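You operate a simulated robot arm through the tools that you are given. There is no shell and no other tool. Be economical: measure what you need, move in short steps, check, and stop when the job is done.

You are at the controls of a simulated robot arm. One attempt, no reset.

JOB
Unload the read cassette and put its BAD card in the orange stand.
Fine: the screen tells the slot; the cassette goes on the bench before the meter; tray in by its key, door shut. Set down upright: blue cassette.

It is judged by the outcome, as a careful person would: the job done as asked, and still so three seconds after it is handed in. It fails if anything else is knocked over, pushed out of place, dropped, spilled or broken.

ROBOT AND FRAMES
A 6-joint arm with a two-finger parallel gripper on a trunk, on a base that drives. Base frame: it is fixed to the floor where the robot stands at the start and does not move with it; the origin is under the middle of the robot, x ahead of it, y to its left, z up. Units: mm, rad, N and s.
With the tool pointing down near the work surface it reaches from about 160 to 740 mm from the robot's upright axis, wherever it stands. Its first joint turns from -2.897 to 2.897 rad. Places, roughly: analyser screen [800, -200, 1400]; bench before the meter [0, -400, 800]; eject key [500, 200, 1000]; keypad clear key [800, -200, 1400]; keypad light key [800, -200, 1300]; keypad minus key [700, -200, 1400]; keypad mute key [700, -200, 1300]; keypad plus key [700, -200, 1400]; keypad prog key [800, -200, 1400]; keypad run key [700, -200, 1400]; keypad stop key [700, -200, 1400]; keypad test key [700, -200, 1300]; lower round door [500, -200, 1000]; power key of the monitor [700, 200, 1100]; slot 1 of the orange card stand [-500, -500, 900]. Payload 3.91 kg.
Tool frame: the origin (TCP) lies between the finger pads and is the grasp point; the fingertips stand 30 mm ahead of it; z points along the fingers, y is the line along which they close. Largest opening 110 mm; finger width 20, thickness 10; the body of the gripper, 48 by 112 mm, starts 55 mm behind the TCP.
Orientation is told as [roll, pitch, yaw] about the base's x, y, z axes, in that order, counted from this pose: with the fingers straight down and closing along the base's y, the tool's x points along the base's -x, its y along +y and its z along -z.

CONTROLS
- The arm moves only by the tool apply_moves. Its argument "plan" is a list of rows, each a list of 7 numbers: the opening in per cent of the stroke, from 0 (shut) to 100 (fully open), then the shift along the base's x, y, z in units of 50 mm (1.0 is 50 mm), then the turn, a rotation vector about the base's x, y, z in units of 5 degrees (1.0 is 5 degrees). In form: [[grip, dx, dy, dz, wx, wy, wz], ...]. A call has 1 to 8 rows; each row shifts and turns the commanded pose from where the row before left it. A call with a number of a shift or a turn outside -1 to 1 is refused whole. Rows are played at 5 a second. More than 50 mm and 0.15 rad between two rows, or a gripper value outside its range, and nothing of the call is played. Where a pose cannot be reached the arm comes as near as it can. A force on the tool above 90 N (or 10 N above the force at the start of the call, whichever is more), or a blocked arm, ends the call early, and 0.2 s more pass. The fingers move at their own pace (about 45 mm/s each) and stop on an object; they squeeze with about 27 N. The grip force told is the motor's: it shows also when the fingers shut on nothing. Time passes only in rows, and 0.2 s behind the last, so rows that do not move let the fingers close. The reply holds the time, the measured pose of the TCP, the force on the tool along the base axes, the opening and the grip force, in the units named above and with some noise, with the torque about the TCP (base axes, N m) and any sound that the robot's microphone picked up.
- Cameras (640 x 400 px; columns grow to the right, rows downward): "scene" is now at [-27.1, 82, 1528.6]; the picture's right is [-0.92, -0.40, 0.00], its down [-0.30, 0.69, -0.66] and it looks along [0.26, -0.60, -0.75] (base axes); focal length 214 px, centre (320, 200). "wrist" rides on the gripper at [71, 22, -107] in the tool frame; the picture's right is [-0.29, 0.96, 0.00], its down [-0.76, -0.23, -0.61] and it looks along [-0.58, -0.18, 0.79] (tool axes); focal length 243 px, centre (320, 200). There is no depth. A picture from a camera that has moved, and an enlarged one, comes with that camera's place and axes in the base frame and with its lens.
- get_image(camera): a new picture of that camera. No time passes.
- slide_trunk(by): slides the trunk up (or, below 0, down) by that many mm; the arm and the scene camera ride with it, the base frame stays. It gives what a move gives, with no picture.
- drive_base(legs): drives the robot by 1 to 6 legs, each [ahead, left, turn to the left] in mm, mm and rad, along the robot's own axes; the way and the turn of a leg run together, so that a leg with both is an arc; at most 1500 mm and 3.142 rad a leg. The arm and the cameras ride along, it lands a little off, and it stops where it bumps. It gives what a move gives.
- turn_head(pan, tilt): turns the head with the scene camera to pan (to the left, within 1.501 rad either way) and tilt (down, from -0.506 to 1.204), counted from straight ahead of the robot. It gives what a move gives.
- zoom(camera, box): a new picture of the part [left, top, right, bottom] of that camera's present view, enlarged. No time passes.
- job_done(): hands the job in; it is judged then, once.

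Work in short steps. Places have to be worked out from the pictures, the camera data and where the tool is seen: move nearer, look again, correct. Check each grasp and each placing, and mend what went wrong. You have 120 turns and 82 pictures in all, those below and enlarged ones among them. Open the gripper and draw the arm clear of the work before you hand the job in, unless the task says otherwise; then end with one line.

The tools are called after "Call:" as name(argument=value, ...) on one line, values as JSON. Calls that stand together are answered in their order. apply_moves: Moves the arm, as the interface text tells. Its arguments: {"type":"object","properties":{"plan":{"type":"array","items":{"type":"array","items":{"type":"number"}}}},"required":["plan"]} The other tools are called the same way: slide_trunk (by) slides the trunk up or down; drive_base (legs) drives the base; turn_head (pan, tilt) turns the head that bears the scene camera; get_image (camera) takes a picture; zoom (camera, box) takes an enlarged picture of a part of a camera's view; job_done () hands the job in.

At the start:

```text
clock: 0.0
tool_pos: [351.8, -185.3, 1231.5]
tcp_rot: [0.0, 0.0, 0.0]
contact_force: [0.4, -0.5, 0.1]
torque: [0.02, 0.01, 0.01]
finger_gap: 110.1
gripper_force: 0.0
trunk travel left (down, up): [-500.0, 90.0]
robot x, y, heading: [1.0, 0.8, -0.0]
head pan, tilt: [-1.162, 0.855]
```

scene: 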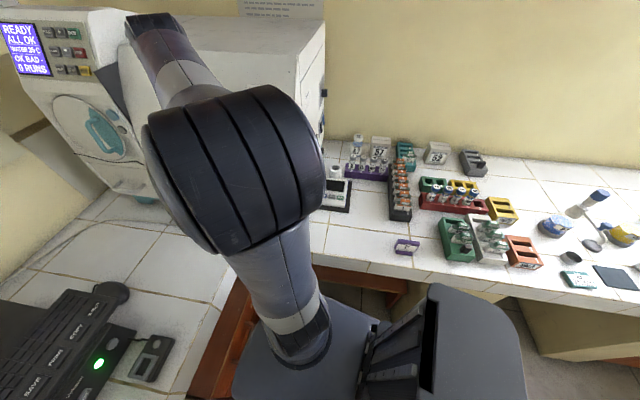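
wrist: 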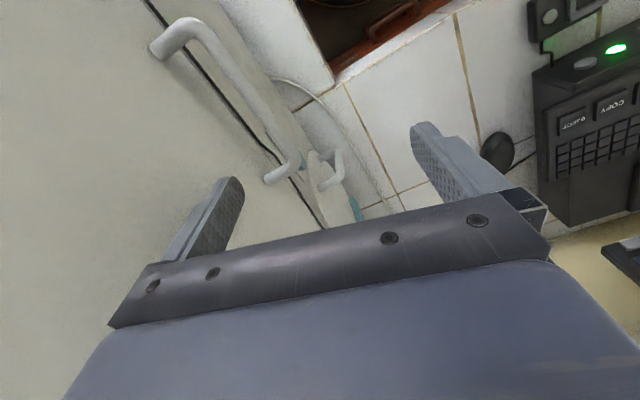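

The screen, the note on the wall and the bench need a closer look, so I zoom in on each.

Call:
zoom(camera="scene", box=[0, 0, 200, 220])

Call:
zoom(camera="scene", box=[320, 120, 640, 300])

Call:
turn_head(pan=-0.3, tilt=0.35)

Call:
get_image(camera="scene")

```text
1.82 times, centred on (100, 110) of scene
camera zoom: at [-27.1, 82.0, 1528.6], right [-0.92, -0.4, 0.0], down [-0.3, 0.69, -0.66], along [0.26, -0.6, -0.75], focal length 390 px, centre (720, 364)
```

zoom: 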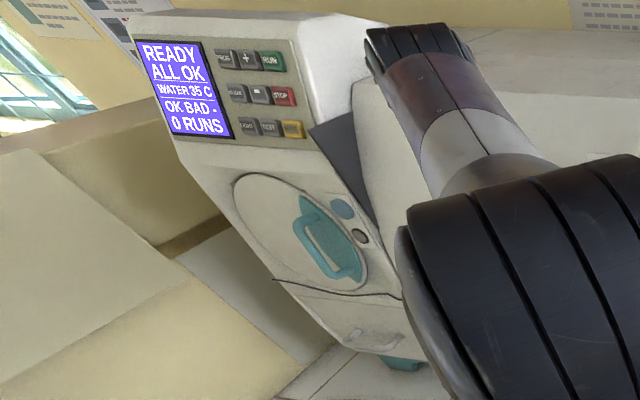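

```text
2.00 times, centred on (480, 210) of scene
camera zoom: at [-27.1, 82.0, 1528.6], right [-0.92, -0.4, 0.0], down [-0.3, 0.69, -0.66], along [0.26, -0.6, -0.75], focal length 429 px, centre (0, 180)
```

zoom: 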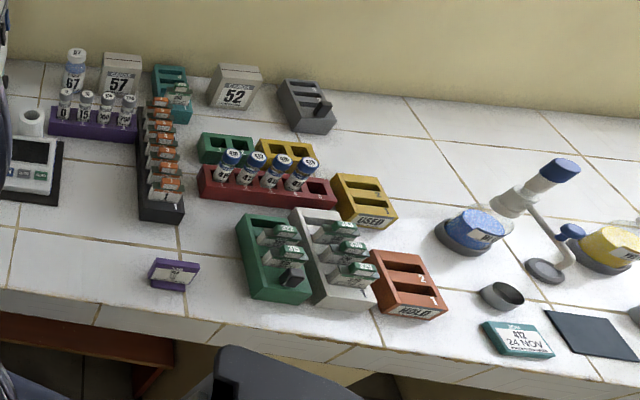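

```text
clock: 1.2
tool_pos: [351.3, -186.2, 1230.5]
tcp_rot: [-0.001, -0.001, 0.0]
contact_force: [0.0, 0.5, 0.3]
torque: [0.0, -0.03, 0.0]
finger_gap: 109.9
gripper_force: 0.1
trunk travel left (down, up): [-500.0, 90.0]
robot x, y, heading: [-0.2, 1.8, -0.002]
head pan, tilt: [-0.3, 0.351]
```

```text
77 pictures are left
camera scene: at [30.8, 125.9, 1572.6], right [-0.3, -0.95, 0.0], down [-0.33, 0.1, -0.94], along [0.9, -0.28, -0.34], focal length 214 px, centre (320, 200)
```

scene: 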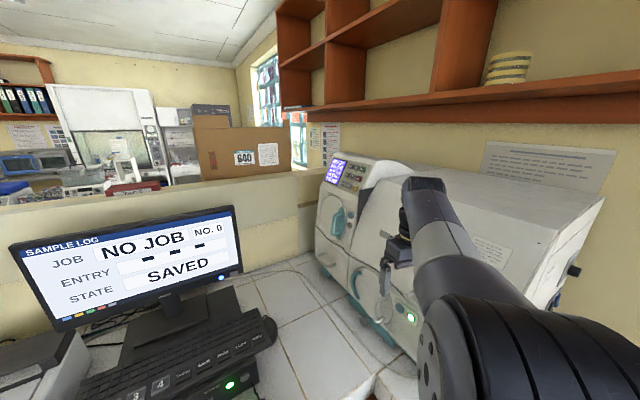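

The monitor reads NO JOB and the analyser shows "OK BAD -". I zoom in on the wall note, the analyser and the boxes on the left.

Call:
zoom(camera="scene", box=[460, 130, 640, 240])

Call:
zoom(camera="scene", box=[300, 140, 460, 380])

Call:
turn_head(pan=0.2, tilt=0.9)

Call:
get_image(camera="scene")

```text
3.56 times, centred on (550, 185) of scene
camera zoom: at [30.8, 125.9, 1572.6], right [-0.3, -0.95, 0.0], down [-0.33, 0.1, -0.94], along [0.9, -0.28, -0.34], focal length 763 px, centre (-498, 253)
```

zoom: 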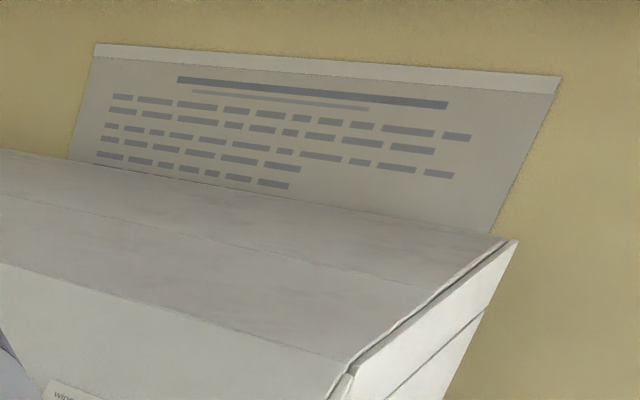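

```text
1.67 times, centred on (380, 260) of scene
camera zoom: at [30.8, 125.9, 1572.6], right [-0.3, -0.95, 0.0], down [-0.33, 0.1, -0.94], along [0.9, -0.28, -0.34], focal length 358 px, centre (220, 100)
```

zoom: 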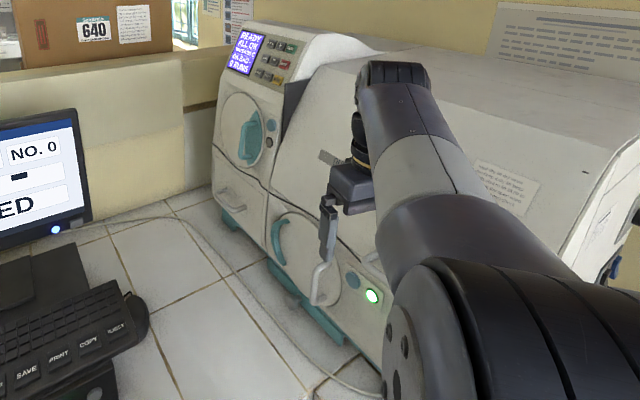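

```text
clock: 2.1
tool_pos: [351.5, -185.2, 1230.7]
tcp_rot: [0.001, 0.0, 0.0]
contact_force: [-0.2, 0.7, -0.2]
torque: [0.03, 0.02, 0.03]
finger_gap: 109.9
gripper_force: 0.2
trunk travel left (down, up): [-500.0, 90.0]
robot x, y, heading: [-0.3, -1.6, 0.006]
head pan, tilt: [0.201, 0.901]
```

```text
74 pictures are left
camera scene: at [16.0, 168.5, 1525.2], right [0.2, -0.98, 0.0], down [-0.77, -0.16, -0.62], along [0.61, 0.12, -0.78], focal length 214 px, centre (320, 200)
```

scene: 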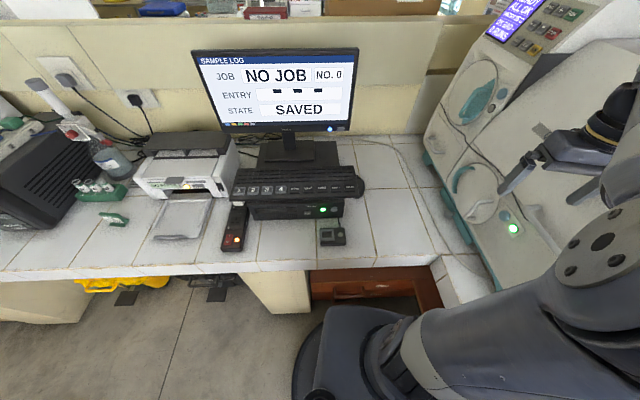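

The keyboard unit with its EJECT key and the lower door with its lamp need a better view, so I zoom on both.

Call:
zoom(camera="scene", box=[200, 130, 380, 260])

Call:
zoom(camera="scene", box=[410, 0, 640, 280])

Call:
zoom(camera="scene", box=[0, 60, 240, 260])

```text
3.08 times, centred on (290, 195) of scene
camera zoom: at [16.0, 168.5, 1525.2], right [0.2, -0.98, 0.0], down [-0.77, -0.16, -0.62], along [0.61, 0.12, -0.78], focal length 660 px, centre (412, 215)
```

zoom: 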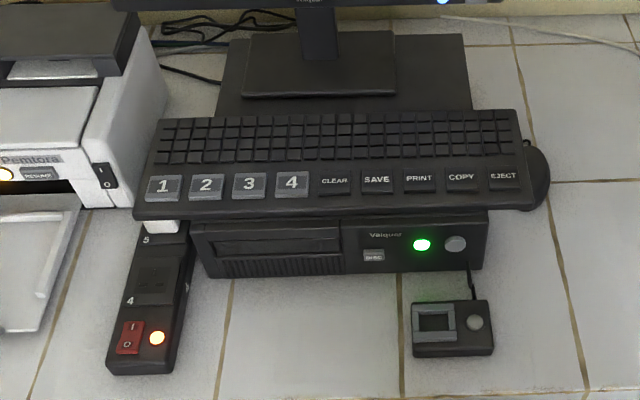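

```text
1.43 times, centred on (525, 140) of scene
camera zoom: at [16.0, 168.5, 1525.2], right [0.2, -0.98, 0.0], down [-0.77, -0.16, -0.62], along [0.61, 0.12, -0.78], focal length 306 px, centre (27, 286)
```

zoom: 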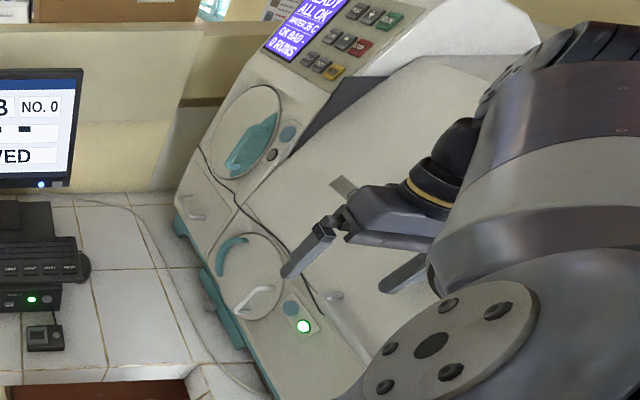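

```text
2.00 times, centred on (120, 160) of scene
camera zoom: at [16.0, 168.5, 1525.2], right [0.2, -0.98, 0.0], down [-0.77, -0.16, -0.62], along [0.61, 0.12, -0.78], focal length 429 px, centre (720, 280)
```

zoom: 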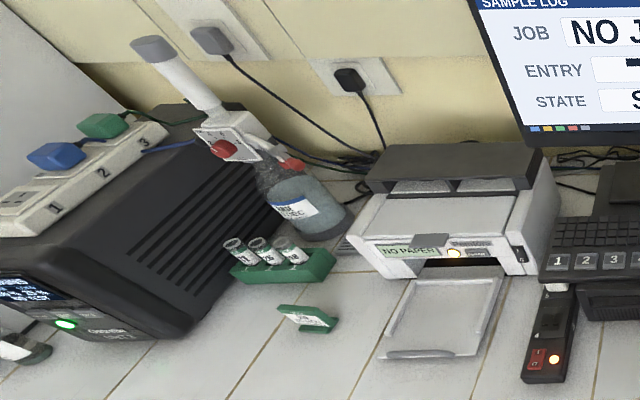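

The lower round door on the analyser front has a white handle, a blue key and a green lamp beside it. I shift the robot left so the arm stops hiding that front, then look straight at it.

Call:
drive_base(legs=[[0, 300, 0]])

Call:
turn_head(pan=-0.75, tilt=0.6)

Call:
get_image(camera="scene")

```text
clock: 4.2
tool_pos: [328.7, 88.4, 1230.8]
tcp_rot: [-0.001, 0.0, -0.022]
contact_force: [0.9, 0.7, -0.6]
torque: [0.02, 0.05, 0.0]
finger_gap: 110.0
gripper_force: 0.1
trunk travel left (down, up): [-500.0, 90.0]
robot x, y, heading: [-19.7, 284.5, -0.021]
head pan, tilt: [0.201, 0.901]
```

```text
clock: 5.4
tool_pos: [328.9, 86.5, 1231.6]
tcp_rot: [0.0, 0.002, -0.023]
contact_force: [-0.6, 0.8, 0.1]
torque: [0.0, -0.01, 0.01]
finger_gap: 110.0
gripper_force: 0.0
trunk travel left (down, up): [-500.0, 90.0]
robot x, y, heading: [-18.2, 277.0, -0.018]
head pan, tilt: [-0.75, 0.6]
```

```text
70 pictures are left
camera scene: at [-9.4, 373.4, 1549.9], right [-0.7, -0.72, 0.0], down [-0.41, 0.39, -0.82], along [0.59, -0.58, -0.57], focal length 214 px, centre (320, 200)
```

scene: 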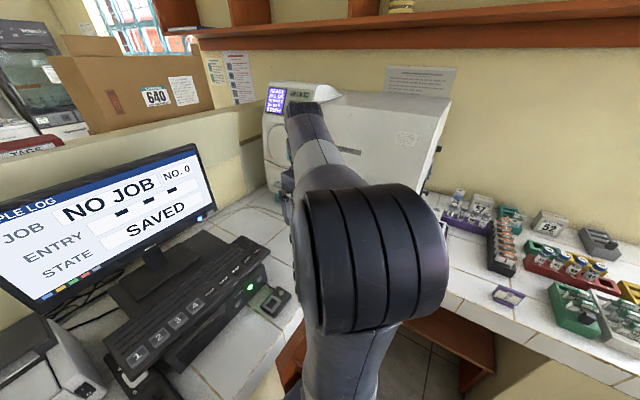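

The arm itself blocks the head's view to the right. I turn the robot left, so the arm swings away, and pan the head fully right.

Call:
drive_base(legs=[[0, 0, 0.8]])

Call:
turn_head(pan=-1.5, tilt=0.5)

Call:
get_image(camera="scene")

```text
clock: 7.9
tool_pos: [359.9, 401.2, 1231.1]
tcp_rot: [-0.001, -0.001, 0.795]
contact_force: [0.2, 0.1, -0.2]
torque: [0.05, 0.02, -0.02]
finger_gap: 109.9
gripper_force: 0.1
trunk travel left (down, up): [-500.0, 90.0]
robot x, y, heading: [-16.6, 279.6, 0.795]
head pan, tilt: [-0.75, 0.6]
```

```text
clock: 9.0
tool_pos: [360.3, 400.9, 1231.3]
tcp_rot: [0.001, 0.0, 0.795]
contact_force: [-0.6, -0.1, 0.1]
torque: [0.01, 0.03, -0.03]
finger_gap: 109.9
gripper_force: 0.0
trunk travel left (down, up): [-500.0, 90.0]
robot x, y, heading: [-17.2, 279.9, 0.797]
head pan, tilt: [-1.499, 0.499]
```

```text
69 pictures are left
camera scene: at [-97.9, 286.6, 1559.0], right [-0.65, -0.76, 0.0], down [-0.36, 0.31, -0.88], along [0.67, -0.57, -0.48], focal length 214 px, centre (320, 200)
```

scene: 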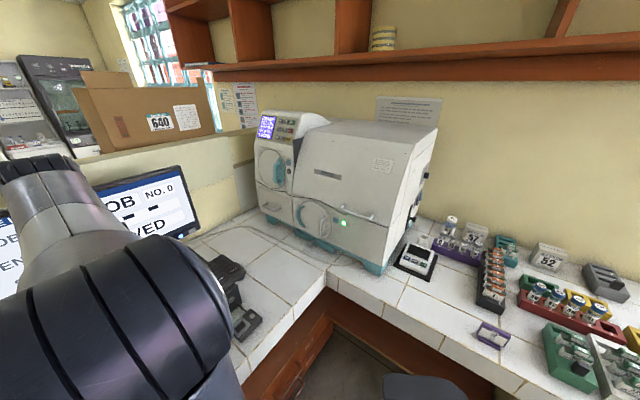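

Clear view now. I zoom on the analyser, the meter area and the stands.

Call:
zoom(camera="scene", box=[240, 100, 380, 190])

Call:
zoom(camera="scene", box=[270, 170, 430, 280])

Call:
zoom(camera="scene", box=[390, 205, 640, 365])

```text
4.44 times, centred on (310, 145) of scene
camera zoom: at [-97.9, 286.6, 1559.0], right [-0.65, -0.76, 0.0], down [-0.36, 0.31, -0.88], along [0.67, -0.57, -0.48], focal length 953 px, centre (364, 444)
```

zoom: 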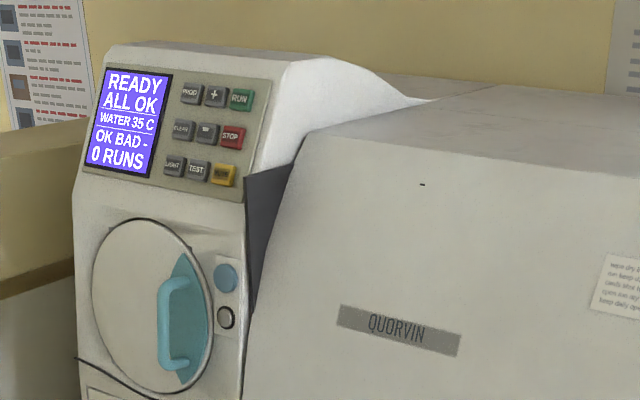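

```text
3.64 times, centred on (350, 225) of scene
camera zoom: at [-97.9, 286.6, 1559.0], right [-0.65, -0.76, 0.0], down [-0.36, 0.31, -0.88], along [0.67, -0.57, -0.48], focal length 780 px, centre (211, 109)
```

zoom: 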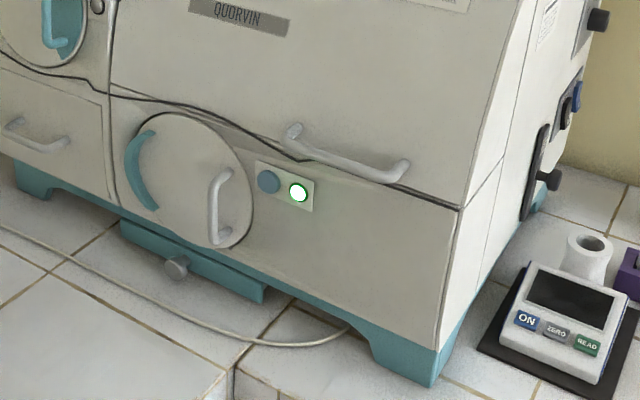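

```text
2.50 times, centred on (515, 285) of scene
camera zoom: at [-97.9, 286.6, 1559.0], right [-0.65, -0.76, 0.0], down [-0.36, 0.31, -0.88], along [0.67, -0.57, -0.48], focal length 536 px, centre (-168, -12)
```

zoom: 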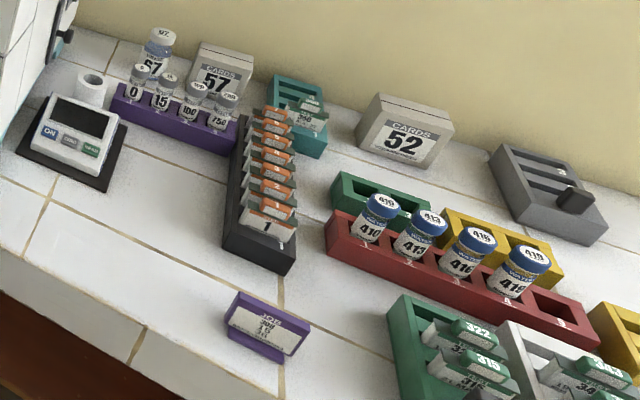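

The label on the analyser body may hold instructions, so I zoom tightly on it, and on the lower door.

Call:
zoom(camera="scene", box=[366, 152, 398, 176])

Call:
zoom(camera="scene", box=[285, 190, 365, 245])

```text
16.00 times, centred on (382, 164) of scene
camera zoom: at [-97.9, 286.6, 1559.0], right [-0.65, -0.76, 0.0], down [-0.36, 0.31, -0.88], along [0.67, -0.57, -0.48], focal length 3432 px, centre (-672, 776)
```

zoom: 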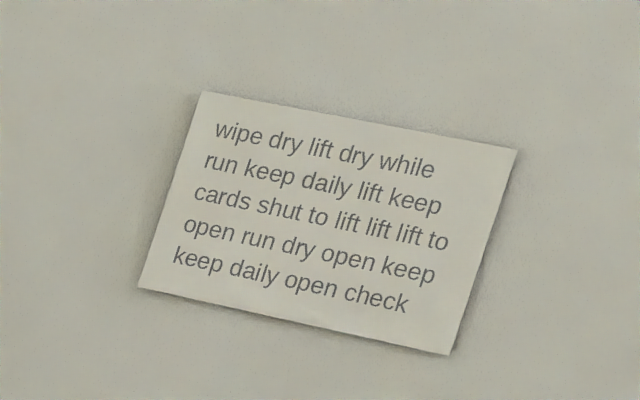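

```text
7.27 times, centred on (325, 218) of scene
camera zoom: at [-97.9, 286.6, 1559.0], right [-0.65, -0.76, 0.0], down [-0.36, 0.31, -0.88], along [0.67, -0.57, -0.48], focal length 1560 px, centre (284, 73)
```

zoom: 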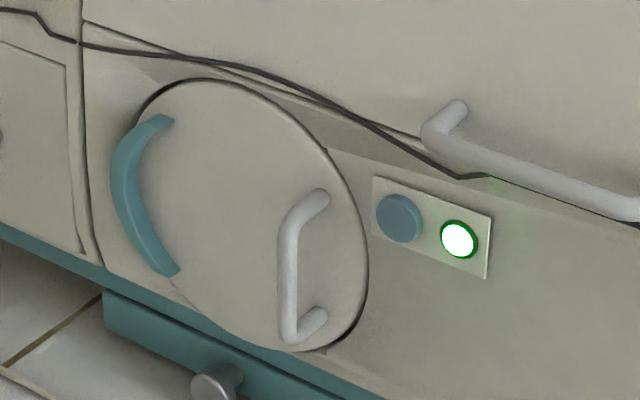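

The bench and analyser sit turned about 13° from my frame. I put the door handle near [480, -208, 1005], the key near [431, -249, 1055], and the hinge on the far side near x = 640. I drive close to the inner corner to work on the door.

Call:
drive_base(legs=[[-121, -212, 0], [0, 0, -0.6]])

Call:
apply_moves(plan=[[100, 0, 0, 0, 0, -1, 0], [100, 0, 0, 0, 0, -1, 0], [100, 0, 0, 0, 0, -1, 0], [100, 0, 0, 0, 0, -1, 0]])

```text
clock: 12.4
tool_pos: [428.3, -67.0, 1232.2]
tcp_rot: [0.0, -0.001, 0.204]
contact_force: [1.2, 0.1, 0.4]
torque: [0.0, 0.02, 0.0]
finger_gap: 109.9
gripper_force: 0.1
trunk travel left (down, up): [-500.0, 90.0]
robot x, y, heading: [48.1, 42.5, 0.207]
head pan, tilt: [-1.499, 0.499]
```

```text
clock: 13.4
tool_pos: [428.8, -66.2, 1231.5]
tcp_rot: [-0.075, -0.342, 0.217]
contact_force: [-0.9, -0.6, -1.4]
torque: [-0.05, -0.01, 0.0]
finger_gap: 110.0
gripper_force: 0.0
trunk travel left (down, up): [-500.0, 90.0]
robot x, y, heading: [47.7, 42.3, 0.21]
head pan, tilt: [-1.499, 0.499]
```

The arm answers well. I go on turning the tool, in place, to horizontal and facing the analyser front.

Call:
apply_moves(plan=[[100, 0, 0, 0, 0.173, -0.985, -0.993], [100, 0, 0, 0, 0.087, -0.996, -0.993], [100, 0, 0, 0, 0, -1, -0.993], [100, 0, 0, 0, -0.087, -0.996, -0.993], [100, 0, 0, 0, -0.172, -0.985, -0.993], [100, 0, 0, 0, -0.257, -0.966, -0.993], [100, 0, 0, 0, -0.34, -0.94, -0.993], [100, 0, 0, 0, -0.42, -0.908, -0.993]])

Call:
apply_moves(plan=[[100, 0, 0, 0, -0.497, -0.868, -0.993], [100, 0, 0, 0, -0.57, -0.821, -0.993], [100, 0, 0, 0, -0.639, -0.769, -0.993], [100, 0, 0, 0, -0.703, -0.711, -0.993], [100, 0, 0, 0, -0.762, -0.647, -0.993], [100, 0, 0, 0, -0.815, -0.579, -0.993], [100, 0, 0, 0, 0, 0, -0.993], [100, 0, 0, 0, 0, 0, -0.993]])

Call:
get_image(camera="wrist")

```text
clock: 15.2
tool_pos: [428.0, -67.2, 1231.4]
tcp_rot: [-0.075, -1.041, -0.477]
contact_force: [0.5, -0.6, 1.0]
torque: [0.0, 0.0, 0.0]
finger_gap: 109.8
gripper_force: 0.0
trunk travel left (down, up): [-500.0, 90.0]
robot x, y, heading: [48.0, 41.2, 0.199]
head pan, tilt: [-1.499, 0.499]
```

```text
clock: 17.1
tool_pos: [427.3, -66.1, 1232.2]
tcp_rot: [-0.206, -1.561, -1.038]
contact_force: [0.3, 0.4, 0.0]
torque: [-0.02, -0.01, -0.01]
finger_gap: 110.0
gripper_force: 0.0
trunk travel left (down, up): [-500.0, 90.0]
robot x, y, heading: [48.0, 44.0, 0.205]
head pan, tilt: [-1.499, 0.499]
```

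```text
63 pictures are left
camera wrist: at [414.0, 43.6, 1160.6], right [0.91, 0.3, 0.29], down [-0.41, 0.5, 0.76], along [0.09, -0.81, 0.58], focal length 243 px, centre (320, 200)
```

wrist: 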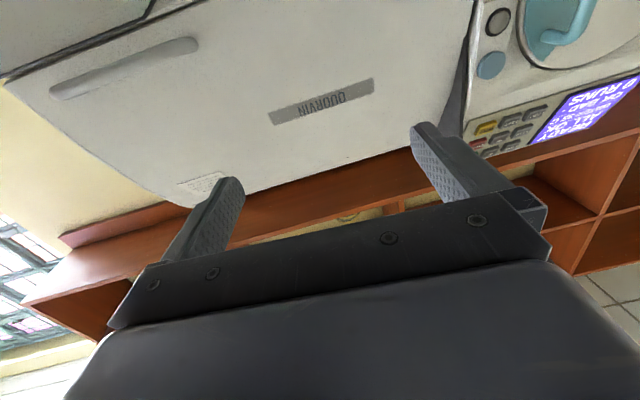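

The tool is horizontal and facing the front. I square it up, lower it to handle height while staying off the front, and look through the wrist camera.

Call:
apply_moves(plan=[[100, 0, 0, -1, 0, 0, -0.6], [100, 0, 0, -1, 0, 0, -0.55], [100, 0.2, -0.3, -1, 0, 0, 0], [100, 0.2, -0.3, -1, 0, 0, 0], [100, 0.18, -0.3, -0.58, 0, 0, 0]])

Call:
get_image(camera="wrist")

Call:
turn_head(pan=-0.9, tilt=0.6)

Call:
get_image(camera="scene")

```text
refused: row 3 steps farther than a row can; nothing moved
```

```text
62 pictures are left
camera wrist: at [414.0, 43.6, 1160.6], right [0.91, 0.3, 0.29], down [-0.41, 0.5, 0.76], along [0.09, -0.81, 0.58], focal length 243 px, centre (320, 200)
```

wrist: 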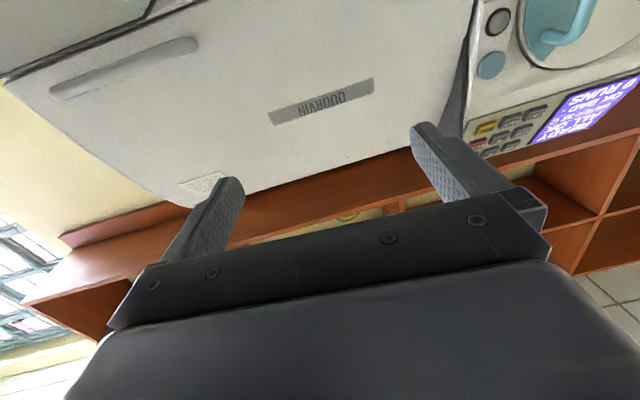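

```text
clock: 18.1
tool_pos: [427.4, -66.1, 1231.3]
tcp_rot: [-0.204, -1.562, -1.039]
contact_force: [-0.4, 0.8, -0.5]
torque: [-0.03, -0.02, 0.02]
finger_gap: 110.1
gripper_force: 0.0
trunk travel left (down, up): [-500.0, 90.0]
robot x, y, heading: [46.0, 43.2, 0.201]
head pan, tilt: [-0.901, 0.6]
```

```text
61 pictures are left
camera scene: at [25.9, 125.7, 1549.9], right [-0.64, -0.77, 0.0], down [-0.43, 0.36, -0.83], along [0.63, -0.53, -0.56], focal length 214 px, centre (320, 200)
```

scene: 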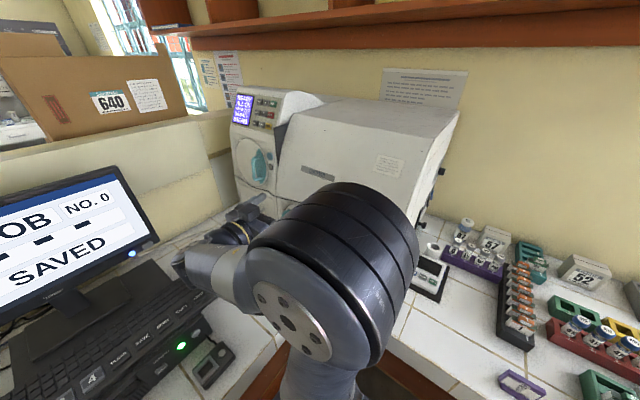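

The row was over the step limit, so I resend it with smaller steps.

Call:
apply_moves(plan=[[100, 0, 0, -0.95, 0, 0, -0.6], [100, 0, 0, -0.95, 0, 0, -0.55], [100, 0.15, -0.2, -0.9, 0, 0, 0], [100, 0.15, -0.2, -0.9, 0, 0, 0], [100, 0.15, -0.3, -0.86, 0, 0, 0], [100, 0.13, -0.2, 0, 0, 0, 0]])

Call:
get_image(camera="wrist")

```text
clock: 19.4
tool_pos: [457.4, -111.0, 1002.5]
tcp_rot: [-0.17, -1.562, -1.174]
contact_force: [0.1, 0.4, -0.1]
torque: [-0.02, 0.02, -0.01]
finger_gap: 110.2
gripper_force: 0.0
trunk travel left (down, up): [-500.0, 90.0]
robot x, y, heading: [44.5, 46.3, 0.205]
head pan, tilt: [-0.901, 0.6]
```

```text
60 pictures are left
camera wrist: at [454.0, -1.3, 932.2], right [0.93, 0.21, 0.29], down [-0.36, 0.53, 0.77], along [0.01, -0.82, 0.58], focal length 243 px, centre (320, 200)
```

wrist: 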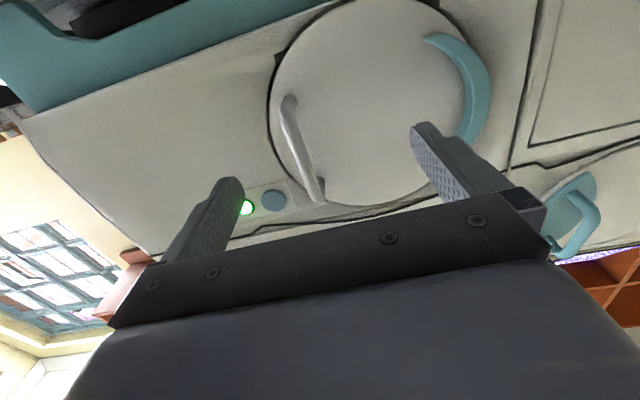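

Triangulating both views puts the handle bar near [458, -202], from z 972 to 1075, and the key near [411, -234, 1072]. I centre the fingers and approach until the tips straddle the bar.

Call:
apply_moves(plan=[[100, -0.4, -0.08, 0.4, 0, 0, 0], [100, 0.18, -0.72, 0, 0, 0, 0], [100, 0.1, -0.4, 0, 0, 0, 0]])

Call:
get_image(camera="wrist")

```text
clock: 20.2
tool_pos: [451.7, -171.4, 1023.8]
tcp_rot: [-0.256, -1.563, -1.087]
contact_force: [0.6, 0.8, 0.8]
torque: [0.01, 0.0, 0.0]
finger_gap: 110.3
gripper_force: 0.0
trunk travel left (down, up): [-500.0, 90.0]
robot x, y, heading: [47.5, 44.1, 0.21]
head pan, tilt: [-0.901, 0.6]
```

```text
59 pictures are left
camera wrist: at [448.1, -61.3, 953.3], right [0.93, 0.21, 0.29], down [-0.36, 0.53, 0.77], along [0.01, -0.82, 0.58], focal length 243 px, centre (320, 200)
```

wrist: 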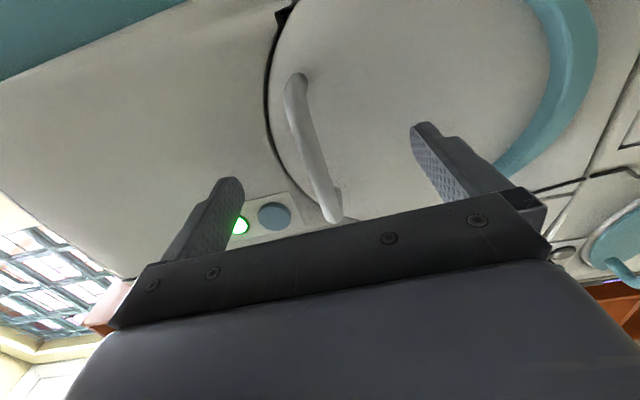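

The bar lies between the fingers. I move in 18 mm more and close.

Call:
apply_moves(plan=[[100, 0.09, -0.35, 0, 0, 0, 0], [0, 0, 0, 0, 0, 0, 0], [0, 0, 0, 0, 0, 0, 0], [0, 0, 0, 0, 0, 0, 0], [0, 0, 0, 0, 0, 0, 0], [0, 0, 0, 0, 0, 0, 0], [0, 0, 0, 0, 0, 0, 0]])

Call:
get_image(camera="wrist")

```text
clock: 21.9
tool_pos: [453.0, -189.3, 1024.5]
tcp_rot: [-0.215, -1.561, -1.131]
contact_force: [-9.0, -0.3, -0.6]
torque: [0.12, -0.01, -0.06]
finger_gap: 11.8
gripper_force: 27.9
trunk travel left (down, up): [-500.0, 90.0]
robot x, y, heading: [46.9, 42.7, 0.203]
head pan, tilt: [-0.901, 0.6]
```

```text
58 pictures are left
camera wrist: at [451.6, -79.0, 953.6], right [0.93, 0.21, 0.29], down [-0.36, 0.53, 0.77], along [0.01, -0.82, 0.57], focal length 243 px, centre (320, 200)
```

wrist: 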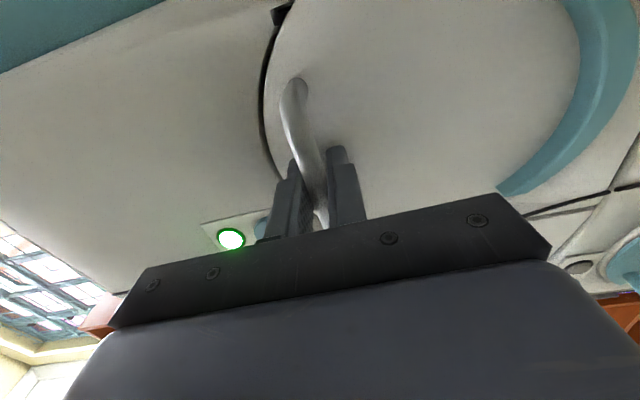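

The handle is held (11.8 mm). I pull it along its arc toward me, turning the tool a little with the door.

Call:
apply_moves(plan=[[0, 0.0, 0.31, 0, 0, 0, -0.4], [0, 0.03, 0.32, 0, 0, 0, -0.5], [0, 0.06, 0.31, 0, 0, 0, -0.5], [0, 0.08, 0.31, 0, 0, 0, -0.5]])

Call:
get_image(camera="wrist")

```text
clock: 22.9
tool_pos: [464.5, -125.2, 1024.3]
tcp_rot: [0.016, -1.566, -1.522]
contact_force: [-9.2, 4.4, 5.4]
torque: [-0.56, -0.21, 0.13]
finger_gap: 11.8
gripper_force: 44.9
trunk travel left (down, up): [-500.0, 90.0]
robot x, y, heading: [47.1, 43.5, 0.201]
head pan, tilt: [-0.901, 0.6]
```

```text
57 pictures are left
camera wrist: at [479.3, -16.7, 953.3], right [0.96, 0.06, 0.29], down [-0.27, 0.59, 0.76], along [-0.13, -0.81, 0.58], focal length 243 px, centre (320, 200)
```

wrist: 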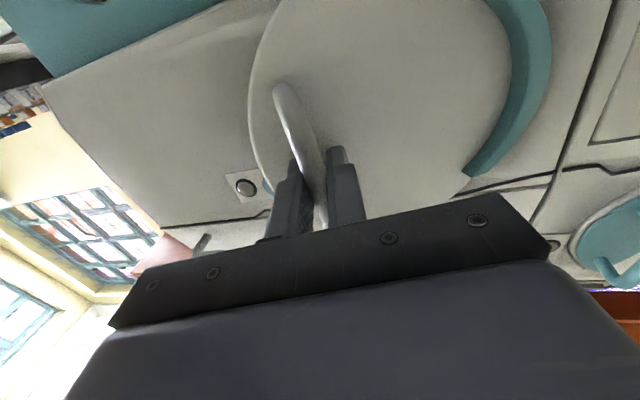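

The door swings and its lamp went out. I keep pulling along the arc.

Call:
apply_moves(plan=[[0, 0.11, 0.3, 0, 0, 0, -0.7], [0, 0.13, 0.29, 0, 0, 0, -0.7], [0, 0.16, 0.27, 0, 0, 0, -0.7], [0, 0.18, 0.26, 0, 0, 0, -0.7], [0, 0.21, 0.24, 0, 0, 0, -0.7], [0, 0.22, 0.23, 0, 0, 0, -0.7], [0, 0.24, 0.2, 0, 0, 0, -0.7], [0, 0.26, 0.19, 0, 0, 0, -0.7]])

Call:
get_image(camera="wrist")

```text
clock: 24.6
tool_pos: [542.2, -34.9, 1020.8]
tcp_rot: [-0.24, -1.558, -1.751]
contact_force: [24.3, -47.1, 4.4]
torque: [-0.53, -0.72, 0.26]
finger_gap: 11.8
gripper_force: 45.3
trunk travel left (down, up): [-500.0, 90.0]
robot x, y, heading: [44.4, 41.6, 0.208]
head pan, tilt: [-0.901, 0.6]
```

```text
56 pictures are left
camera wrist: at [606.2, 56.2, 951.2], right [0.87, -0.39, 0.29], down [0.04, 0.64, 0.77], along [-0.49, -0.66, 0.57], focal length 243 px, centre (320, 200)
```

wrist: 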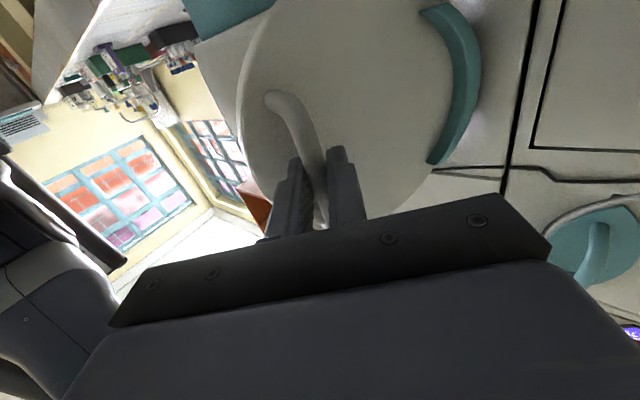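

The door is about 60° open and the pull now strains toward the hinge. I open the fingers a little and back straight off the bar; the rest of the swing I will push from the inside.

Call:
apply_moves(plan=[[0, 0.08, -0.1, 0, 0, 0, 0], [27, 0, 0, 0, 0, 0, 0], [27, 0, 0, 0, 0, 0, 0], [27, 0.1, 0.22, 0, 0, 0, 0], [27, 0.2, 0.45, 0, 0, 0, 0], [27, 0.1, 0.4, 0, 0, 0, 0.5]])

Call:
get_image(camera="wrist")

Call:
turn_head(pan=-0.8, tilt=0.7)

Call:
get_image(camera="scene")

```text
clock: 26.1
tool_pos: [549.8, -5.0, 1009.6]
tcp_rot: [-0.158, -1.557, -1.793]
contact_force: [-0.4, 0.3, 0.1]
torque: [0.03, 0.0, 0.02]
finger_gap: 29.8
gripper_force: 0.1
out of reach, approached as far as the arm can: row 4, 5
trunk travel left (down, up): [-500.0, 90.0]
robot x, y, heading: [46.9, 46.1, 0.202]
head pan, tilt: [-0.901, 0.6]
```

```text
55 pictures are left
camera wrist: at [610.7, 88.7, 939.0], right [0.89, -0.36, 0.29], down [0.01, 0.64, 0.77], along [-0.46, -0.68, 0.57], focal length 243 px, centre (320, 200)
```

wrist: 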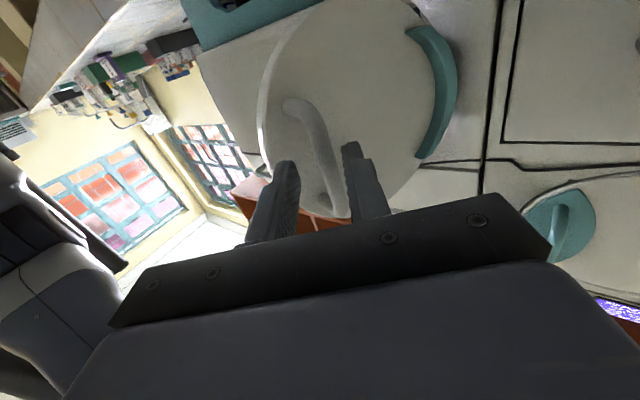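

```text
clock: 26.7
tool_pos: [550.6, -4.0, 1009.3]
tcp_rot: [-0.138, -1.556, -1.81]
contact_force: [0.0, 0.4, 0.1]
torque: [0.0, -0.01, 0.03]
finger_gap: 29.7
gripper_force: 0.1
trunk travel left (down, up): [-500.0, 90.0]
robot x, y, heading: [44.1, 43.1, 0.204]
head pan, tilt: [-0.799, 0.7]
```

```text
54 pictures are left
camera scene: at [28.6, 134.8, 1541.3], right [-0.56, -0.83, 0.0], down [-0.53, 0.36, -0.77], along [0.63, -0.43, -0.64], focal length 214 px, centre (320, 200)
```

scene: 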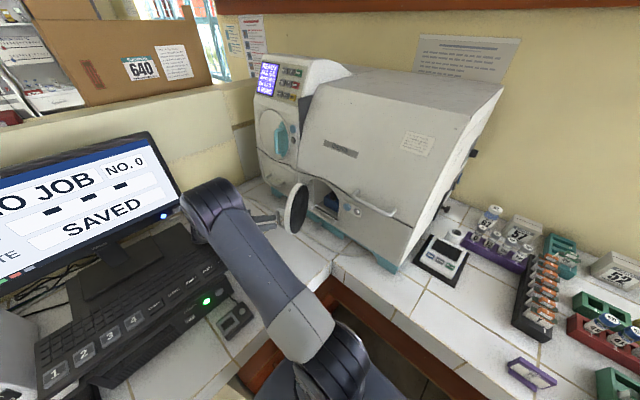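

The bore is open and something blue shows inside. I zoom on it and re-read the screen.

Call:
zoom(camera="scene", box=[245, 150, 405, 260])

Call:
zoom(camera="scene", box=[248, 50, 312, 94])

```text
3.64 times, centred on (325, 205) of scene
camera zoom: at [28.6, 134.8, 1541.3], right [-0.56, -0.83, 0.0], down [-0.53, 0.36, -0.77], along [0.63, -0.43, -0.64], focal length 780 px, centre (302, 182)
```

zoom: 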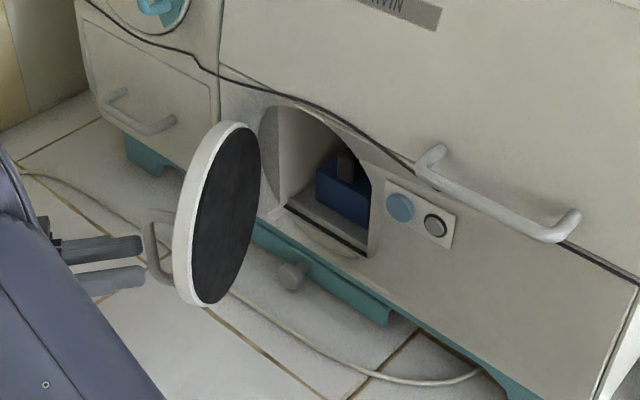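

```text
9.09 times, centred on (280, 72) of scene
camera zoom: at [28.6, 134.8, 1541.3], right [-0.56, -0.83, 0.0], down [-0.53, 0.36, -0.77], along [0.63, -0.43, -0.64], focal length 1950 px, centre (684, 1364)
```

zoom: 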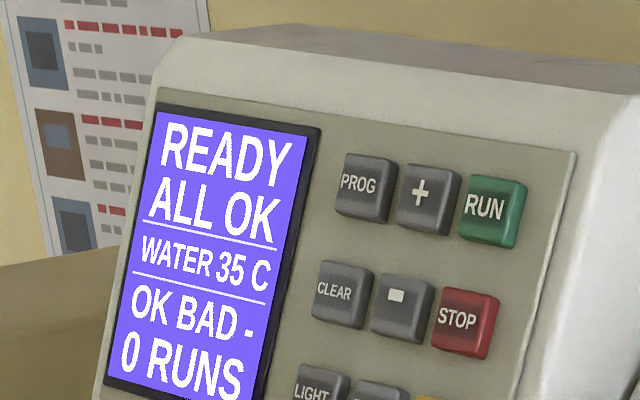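

Blue cassette seen inside the bore. I lift the fingers up off the bar, then swing the tool round above the door to its inner side.

Call:
apply_moves(plan=[[27, -0.02, 0.1, 0.5, 0, 0, 0], [27, 0, 0, 0.9, 0, 0, 0], [27, 0, 0, 0.9, 0, 0, 0], [27, 0, 0, 0.7, 0, 0, 0]])

```text
clock: 27.7
tool_pos: [530.1, -55.8, 1133.5]
tcp_rot: [-0.208, -1.559, -1.741]
contact_force: [-0.1, -0.1, -0.2]
torque: [0.01, -0.01, 0.0]
finger_gap: 29.5
gripper_force: 0.0
out of reach, approached as far as the arm can: row 1, 2, 3, 4
trunk travel left (down, up): [-500.0, 90.0]
robot x, y, heading: [48.0, 44.7, 0.207]
head pan, tilt: [-0.799, 0.7]
```

The fingers are above the door now. I swing the tool back toward the robot and shut the fingers.

Call:
apply_moves(plan=[[0, -0.3, 0.1, 0.3, 0, 0, 1], [0, -0.4, 0.1, 0.2, 0, 0, 1], [0, -0.4, 0.2, 0, 0, 0, 1], [0, -0.4, 0.2, 0, 0, 0, 1], [0, -0.4, 0.2, 0, 0, 0, 1], [0, -0.3, 0.2, 0, 0, 0, 1], [0, 0, 0, 0, 0, 0, 1], [0, 0, 0, 0, 0, 0, 1]])

Call:
apply_moves(plan=[[0, 0, 0, 0, 0, 0, 1], [0, 0, 0, 0, 0, 0, 1], [0, 0, 0, 0, 0, 0, 1], [0, 0, 0, 0, 0, 0, 1], [0, 0, 0, 0, 0, 0, 1]])

Call:
get_image(camera="wrist")

```text
clock: 29.5
tool_pos: [420.4, -6.6, 1159.2]
tcp_rot: [-0.133, -1.563, -1.122]
contact_force: [1.0, 0.3, -0.1]
torque: [0.01, -0.01, 0.02]
finger_gap: 0.0
gripper_force: 27.0
trunk travel left (down, up): [-500.0, 90.0]
robot x, y, heading: [48.7, 44.5, 0.202]
head pan, tilt: [-0.799, 0.7]
```

```text
clock: 30.7
tool_pos: [420.8, -6.7, 1157.8]
tcp_rot: [-0.205, -1.562, -0.616]
contact_force: [0.5, -0.3, 0.0]
torque: [-0.03, 0.0, 0.01]
finger_gap: 0.0
gripper_force: 27.0
trunk travel left (down, up): [-500.0, 90.0]
robot x, y, heading: [45.8, 40.2, 0.201]
head pan, tilt: [-0.799, 0.7]
```

```text
51 pictures are left
camera wrist: at [363.5, 86.7, 1088.1], right [0.7, 0.65, 0.29], down [-0.58, 0.28, 0.77], along [0.42, -0.7, 0.58], focal length 243 px, centre (320, 200)
```

wrist: 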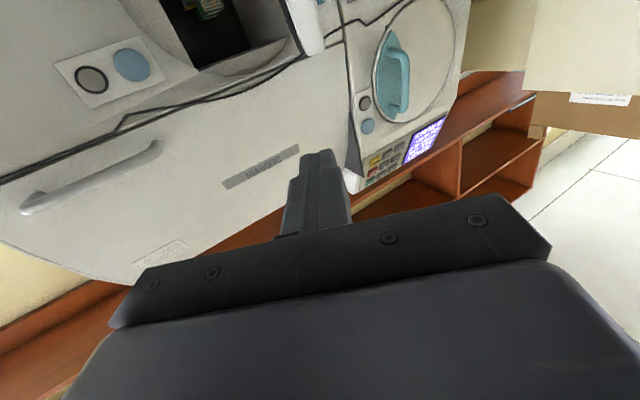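

I lower to door mid height on its inner side and look again before pushing.

Call:
apply_moves(plan=[[0, 0, 0, -0.9, 0, 0, 0.5], [0, 0, 0, -0.9, 0, 0, 0.5], [0, 0, 0, -0.9, 0, 0, 0.5]])

Call:
get_image(camera="wrist")

```text
clock: 31.5
tool_pos: [431.3, -3.1, 1046.3]
tcp_rot: [-0.333, -1.559, -0.357]
contact_force: [0.0, 0.1, -0.6]
torque: [-0.01, 0.02, 0.02]
finger_gap: 0.1
gripper_force: 27.5
out of reach, approached as far as the arm can: row 3
trunk travel left (down, up): [-500.0, 90.0]
robot x, y, heading: [43.6, 44.2, 0.208]
head pan, tilt: [-0.799, 0.7]
```

```text
50 pictures are left
camera wrist: at [362.5, 82.4, 975.7], right [0.61, 0.74, 0.29], down [-0.61, 0.21, 0.77], along [0.51, -0.64, 0.57], focal length 243 px, centre (320, 200)
```

wrist: 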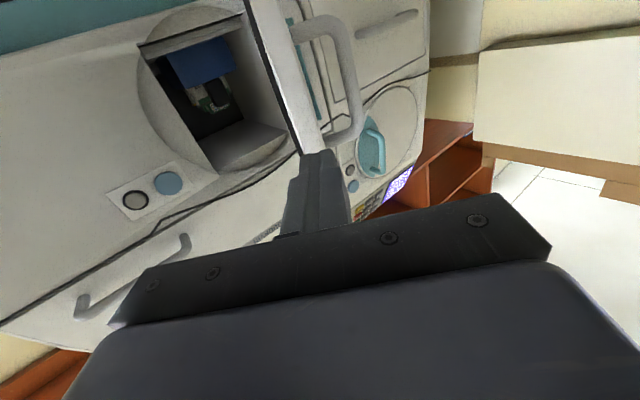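

Moving straight ahead would pass outside the door, so I shift 60 mm toward the analyser first and then push the inner face toward +x.

Call:
apply_moves(plan=[[0, 0.0, -0.9, 0, 0, 0, 0], [0, 0.1, -0.5, -0.3, 0, 0, 0]])

Call:
get_image(camera="wrist")

```text
clock: 32.1
tool_pos: [448.2, -69.7, 1053.2]
tcp_rot: [-0.445, -1.559, -0.246]
contact_force: [-0.3, 0.2, 0.4]
torque: [0.03, -0.03, 0.03]
finger_gap: 0.0
gripper_force: 27.3
out of reach, approached as far as the arm can: row 1, 2
trunk travel left (down, up): [-500.0, 90.0]
robot x, y, heading: [46.8, 43.9, 0.204]
head pan, tilt: [-0.799, 0.7]
```

```text
49 pictures are left
camera wrist: at [378.3, 16.6, 983.9], right [0.61, 0.74, 0.28], down [-0.61, 0.21, 0.77], along [0.51, -0.64, 0.57], focal length 243 px, centre (320, 200)
```

wrist: 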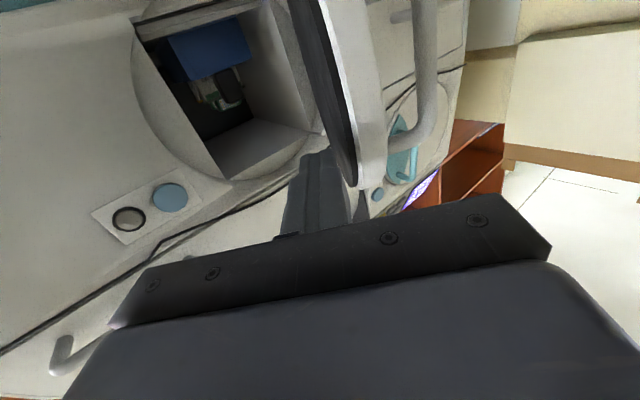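

The finger is on the inner side of the door now. I push it gently toward +x.

Call:
apply_moves(plan=[[0, 0.5, 0.1, 0, 0, 0, 0], [0, 0.5, 0.1, 0, 0, 0, 0], [0, 0.5, 0.12, 0, 0, 0, 0], [0, 0.5, 0.12, 0, 0, 0, 0], [0, 0.5, 0.12, 0, 0, 0, 0], [0, 0.5, 0.15, 0, 0, 0, 0]])

Call:
get_image(camera="wrist")

```text
clock: 33.7
tool_pos: [580.6, -37.2, 1053.9]
tcp_rot: [-0.469, -1.558, -0.243]
contact_force: [-49.1, 10.2, 16.6]
torque: [-0.29, -0.63, -0.25]
finger_gap: 0.0
gripper_force: 27.0
trunk travel left (down, up): [-500.0, 90.0]
robot x, y, heading: [41.4, 42.8, 0.203]
head pan, tilt: [-0.799, 0.7]
stopped in row 6: the force on the tool passed its limit (the readings are from after the stop); the commanded pose is now the measured one
```

```text
48 pictures are left
camera wrist: at [513.1, 50.3, 983.4], right [0.63, 0.72, 0.28], down [-0.6, 0.22, 0.77], along [0.49, -0.65, 0.57], focal length 243 px, centre (320, 200)
```

wrist: 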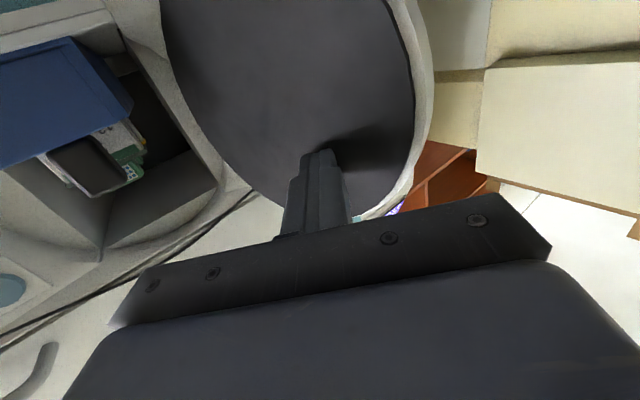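

The door seems to be at its stop, near 90° or a bit more. I back off to the left and check from the scene camera.

Call:
apply_moves(plan=[[0, -0.6, 0.3, 0, 0, 0, 0], [0, -0.8, 0.4, 0.3, 0, 0, 0], [0, -0.8, 0.3, 0.3, 0, 0, 0], [0, -0.6, 0.3, 0.6, 0, 0, 0]])

Call:
zoom(camera="scene", box=[220, 50, 420, 270])

```text
clock: 34.7
tool_pos: [447.5, 28.2, 1106.7]
tcp_rot: [-0.417, -1.551, -0.29]
contact_force: [0.7, 0.6, -1.0]
torque: [0.02, -0.01, -0.02]
finger_gap: 0.0
gripper_force: 26.5
trunk travel left (down, up): [-500.0, 90.0]
robot x, y, heading: [43.4, 41.5, 0.204]
head pan, tilt: [-0.799, 0.7]
```

```text
1.82 times, centred on (320, 160) of scene
camera zoom: at [26.5, 134.7, 1541.2], right [-0.56, -0.83, 0.0], down [-0.53, 0.36, -0.76], along [0.63, -0.43, -0.64], focal length 390 px, centre (320, 273)
```

zoom: 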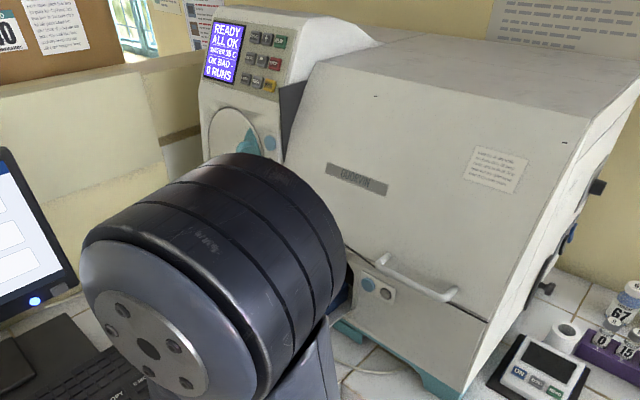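

The arm hides the door from here. I go on to the key: I turn the tool to come in from the left, so that the emerging tray clears the gripper, and stop short of the key to check aim.

Call:
apply_moves(plan=[[0, -0.3, -0.7, -0.1, 0, 0, -0.9], [0, -0.3, -0.7, -0.1, 0, 0, -0.9], [0, -0.3, -0.75, -0.2, 0, 0, -0.9], [0, -0.2, -0.75, -0.2, 0, 0, -0.7], [0, -0.15, -0.75, -0.1, 0, 0, 0]])

Call:
get_image(camera="wrist")

```text
clock: 35.9
tool_pos: [386.4, -153.2, 1074.6]
tcp_rot: [-0.414, -1.55, -0.589]
contact_force: [-0.4, -0.3, -0.5]
torque: [-0.01, 0.03, -0.01]
finger_gap: 0.0
gripper_force: 27.1
trunk travel left (down, up): [-500.0, 90.0]
robot x, y, heading: [44.1, 46.0, 0.203]
head pan, tilt: [-0.799, 0.7]
```

```text
46 pictures are left
camera wrist: at [345.7, -50.4, 1004.7], right [0.81, 0.51, 0.28], down [-0.51, 0.38, 0.77], along [0.29, -0.77, 0.57], focal length 243 px, centre (320, 200)
```

wrist: 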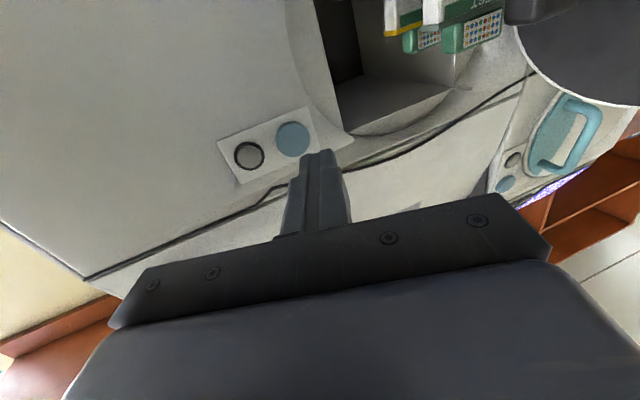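

The key recomputes to [411, -232, 1073], so the aim is good. I advance to it and press in small steps.

Call:
apply_moves(plan=[[0, 0.1, -0.85, -0.03, 0, 0, 0], [0, 0.03, -0.1, 0, 0, 0, 0], [0, 0.03, -0.12, 0, 0, 0, 0], [0, 0.03, -0.12, 0, 0, 0, 0]])

Call:
get_image(camera="wrist")

```text
clock: 36.9
tool_pos: [395.7, -204.8, 1073.4]
tcp_rot: [-0.592, -1.546, -0.405]
contact_force: [-17.3, 58.2, -4.4]
torque: [-0.09, -0.01, -0.01]
finger_gap: 0.2
gripper_force: 27.2
trunk travel left (down, up): [-500.0, 90.0]
robot x, y, heading: [47.4, 43.7, 0.206]
head pan, tilt: [-0.799, 0.7]
heard: click
```

```text
45 pictures are left
camera wrist: at [353.9, -101.8, 1003.8], right [0.81, 0.52, 0.28], down [-0.51, 0.38, 0.77], along [0.3, -0.77, 0.57], focal length 243 px, centre (320, 200)
```

wrist: 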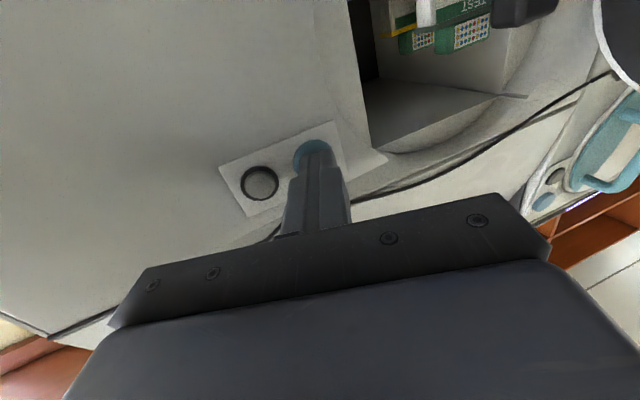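

A click was heard. I back off along the normal and look for the tray.

Call:
apply_moves(plan=[[0, -0.1, 0.6, 0, 0, 0, 0], [0, -0.2, 0.9, 0, 0, 0, 0], [0, -0.2, 0.9, 0.2, 0, 0, 0], [0, 0, 0, 0, 0, 0, 0]])

Call:
get_image(camera="wrist")

```text
clock: 37.9
tool_pos: [371.1, -95.0, 1084.0]
tcp_rot: [-0.43, -1.549, -0.574]
contact_force: [-0.5, -0.3, -0.5]
torque: [0.02, 0.02, 0.0]
finger_gap: 0.0
gripper_force: 27.4
trunk travel left (down, up): [-500.0, 90.0]
robot x, y, heading: [43.5, 44.5, 0.203]
head pan, tilt: [-0.799, 0.7]
```

```text
44 pictures are left
camera wrist: at [331.1, 8.7, 1014.8], right [0.81, 0.51, 0.28], down [-0.51, 0.38, 0.77], along [0.29, -0.77, 0.57], focal length 243 px, centre (320, 200)
```

wrist: 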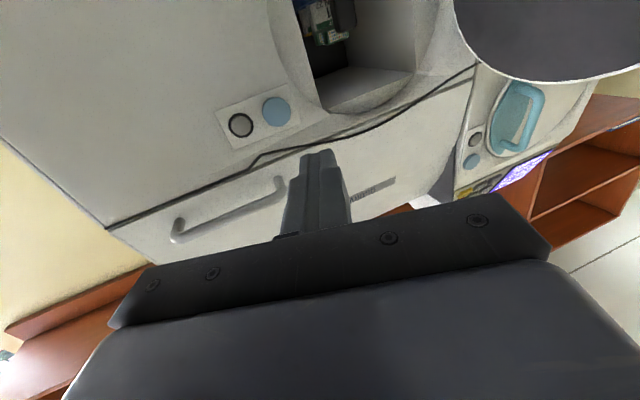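

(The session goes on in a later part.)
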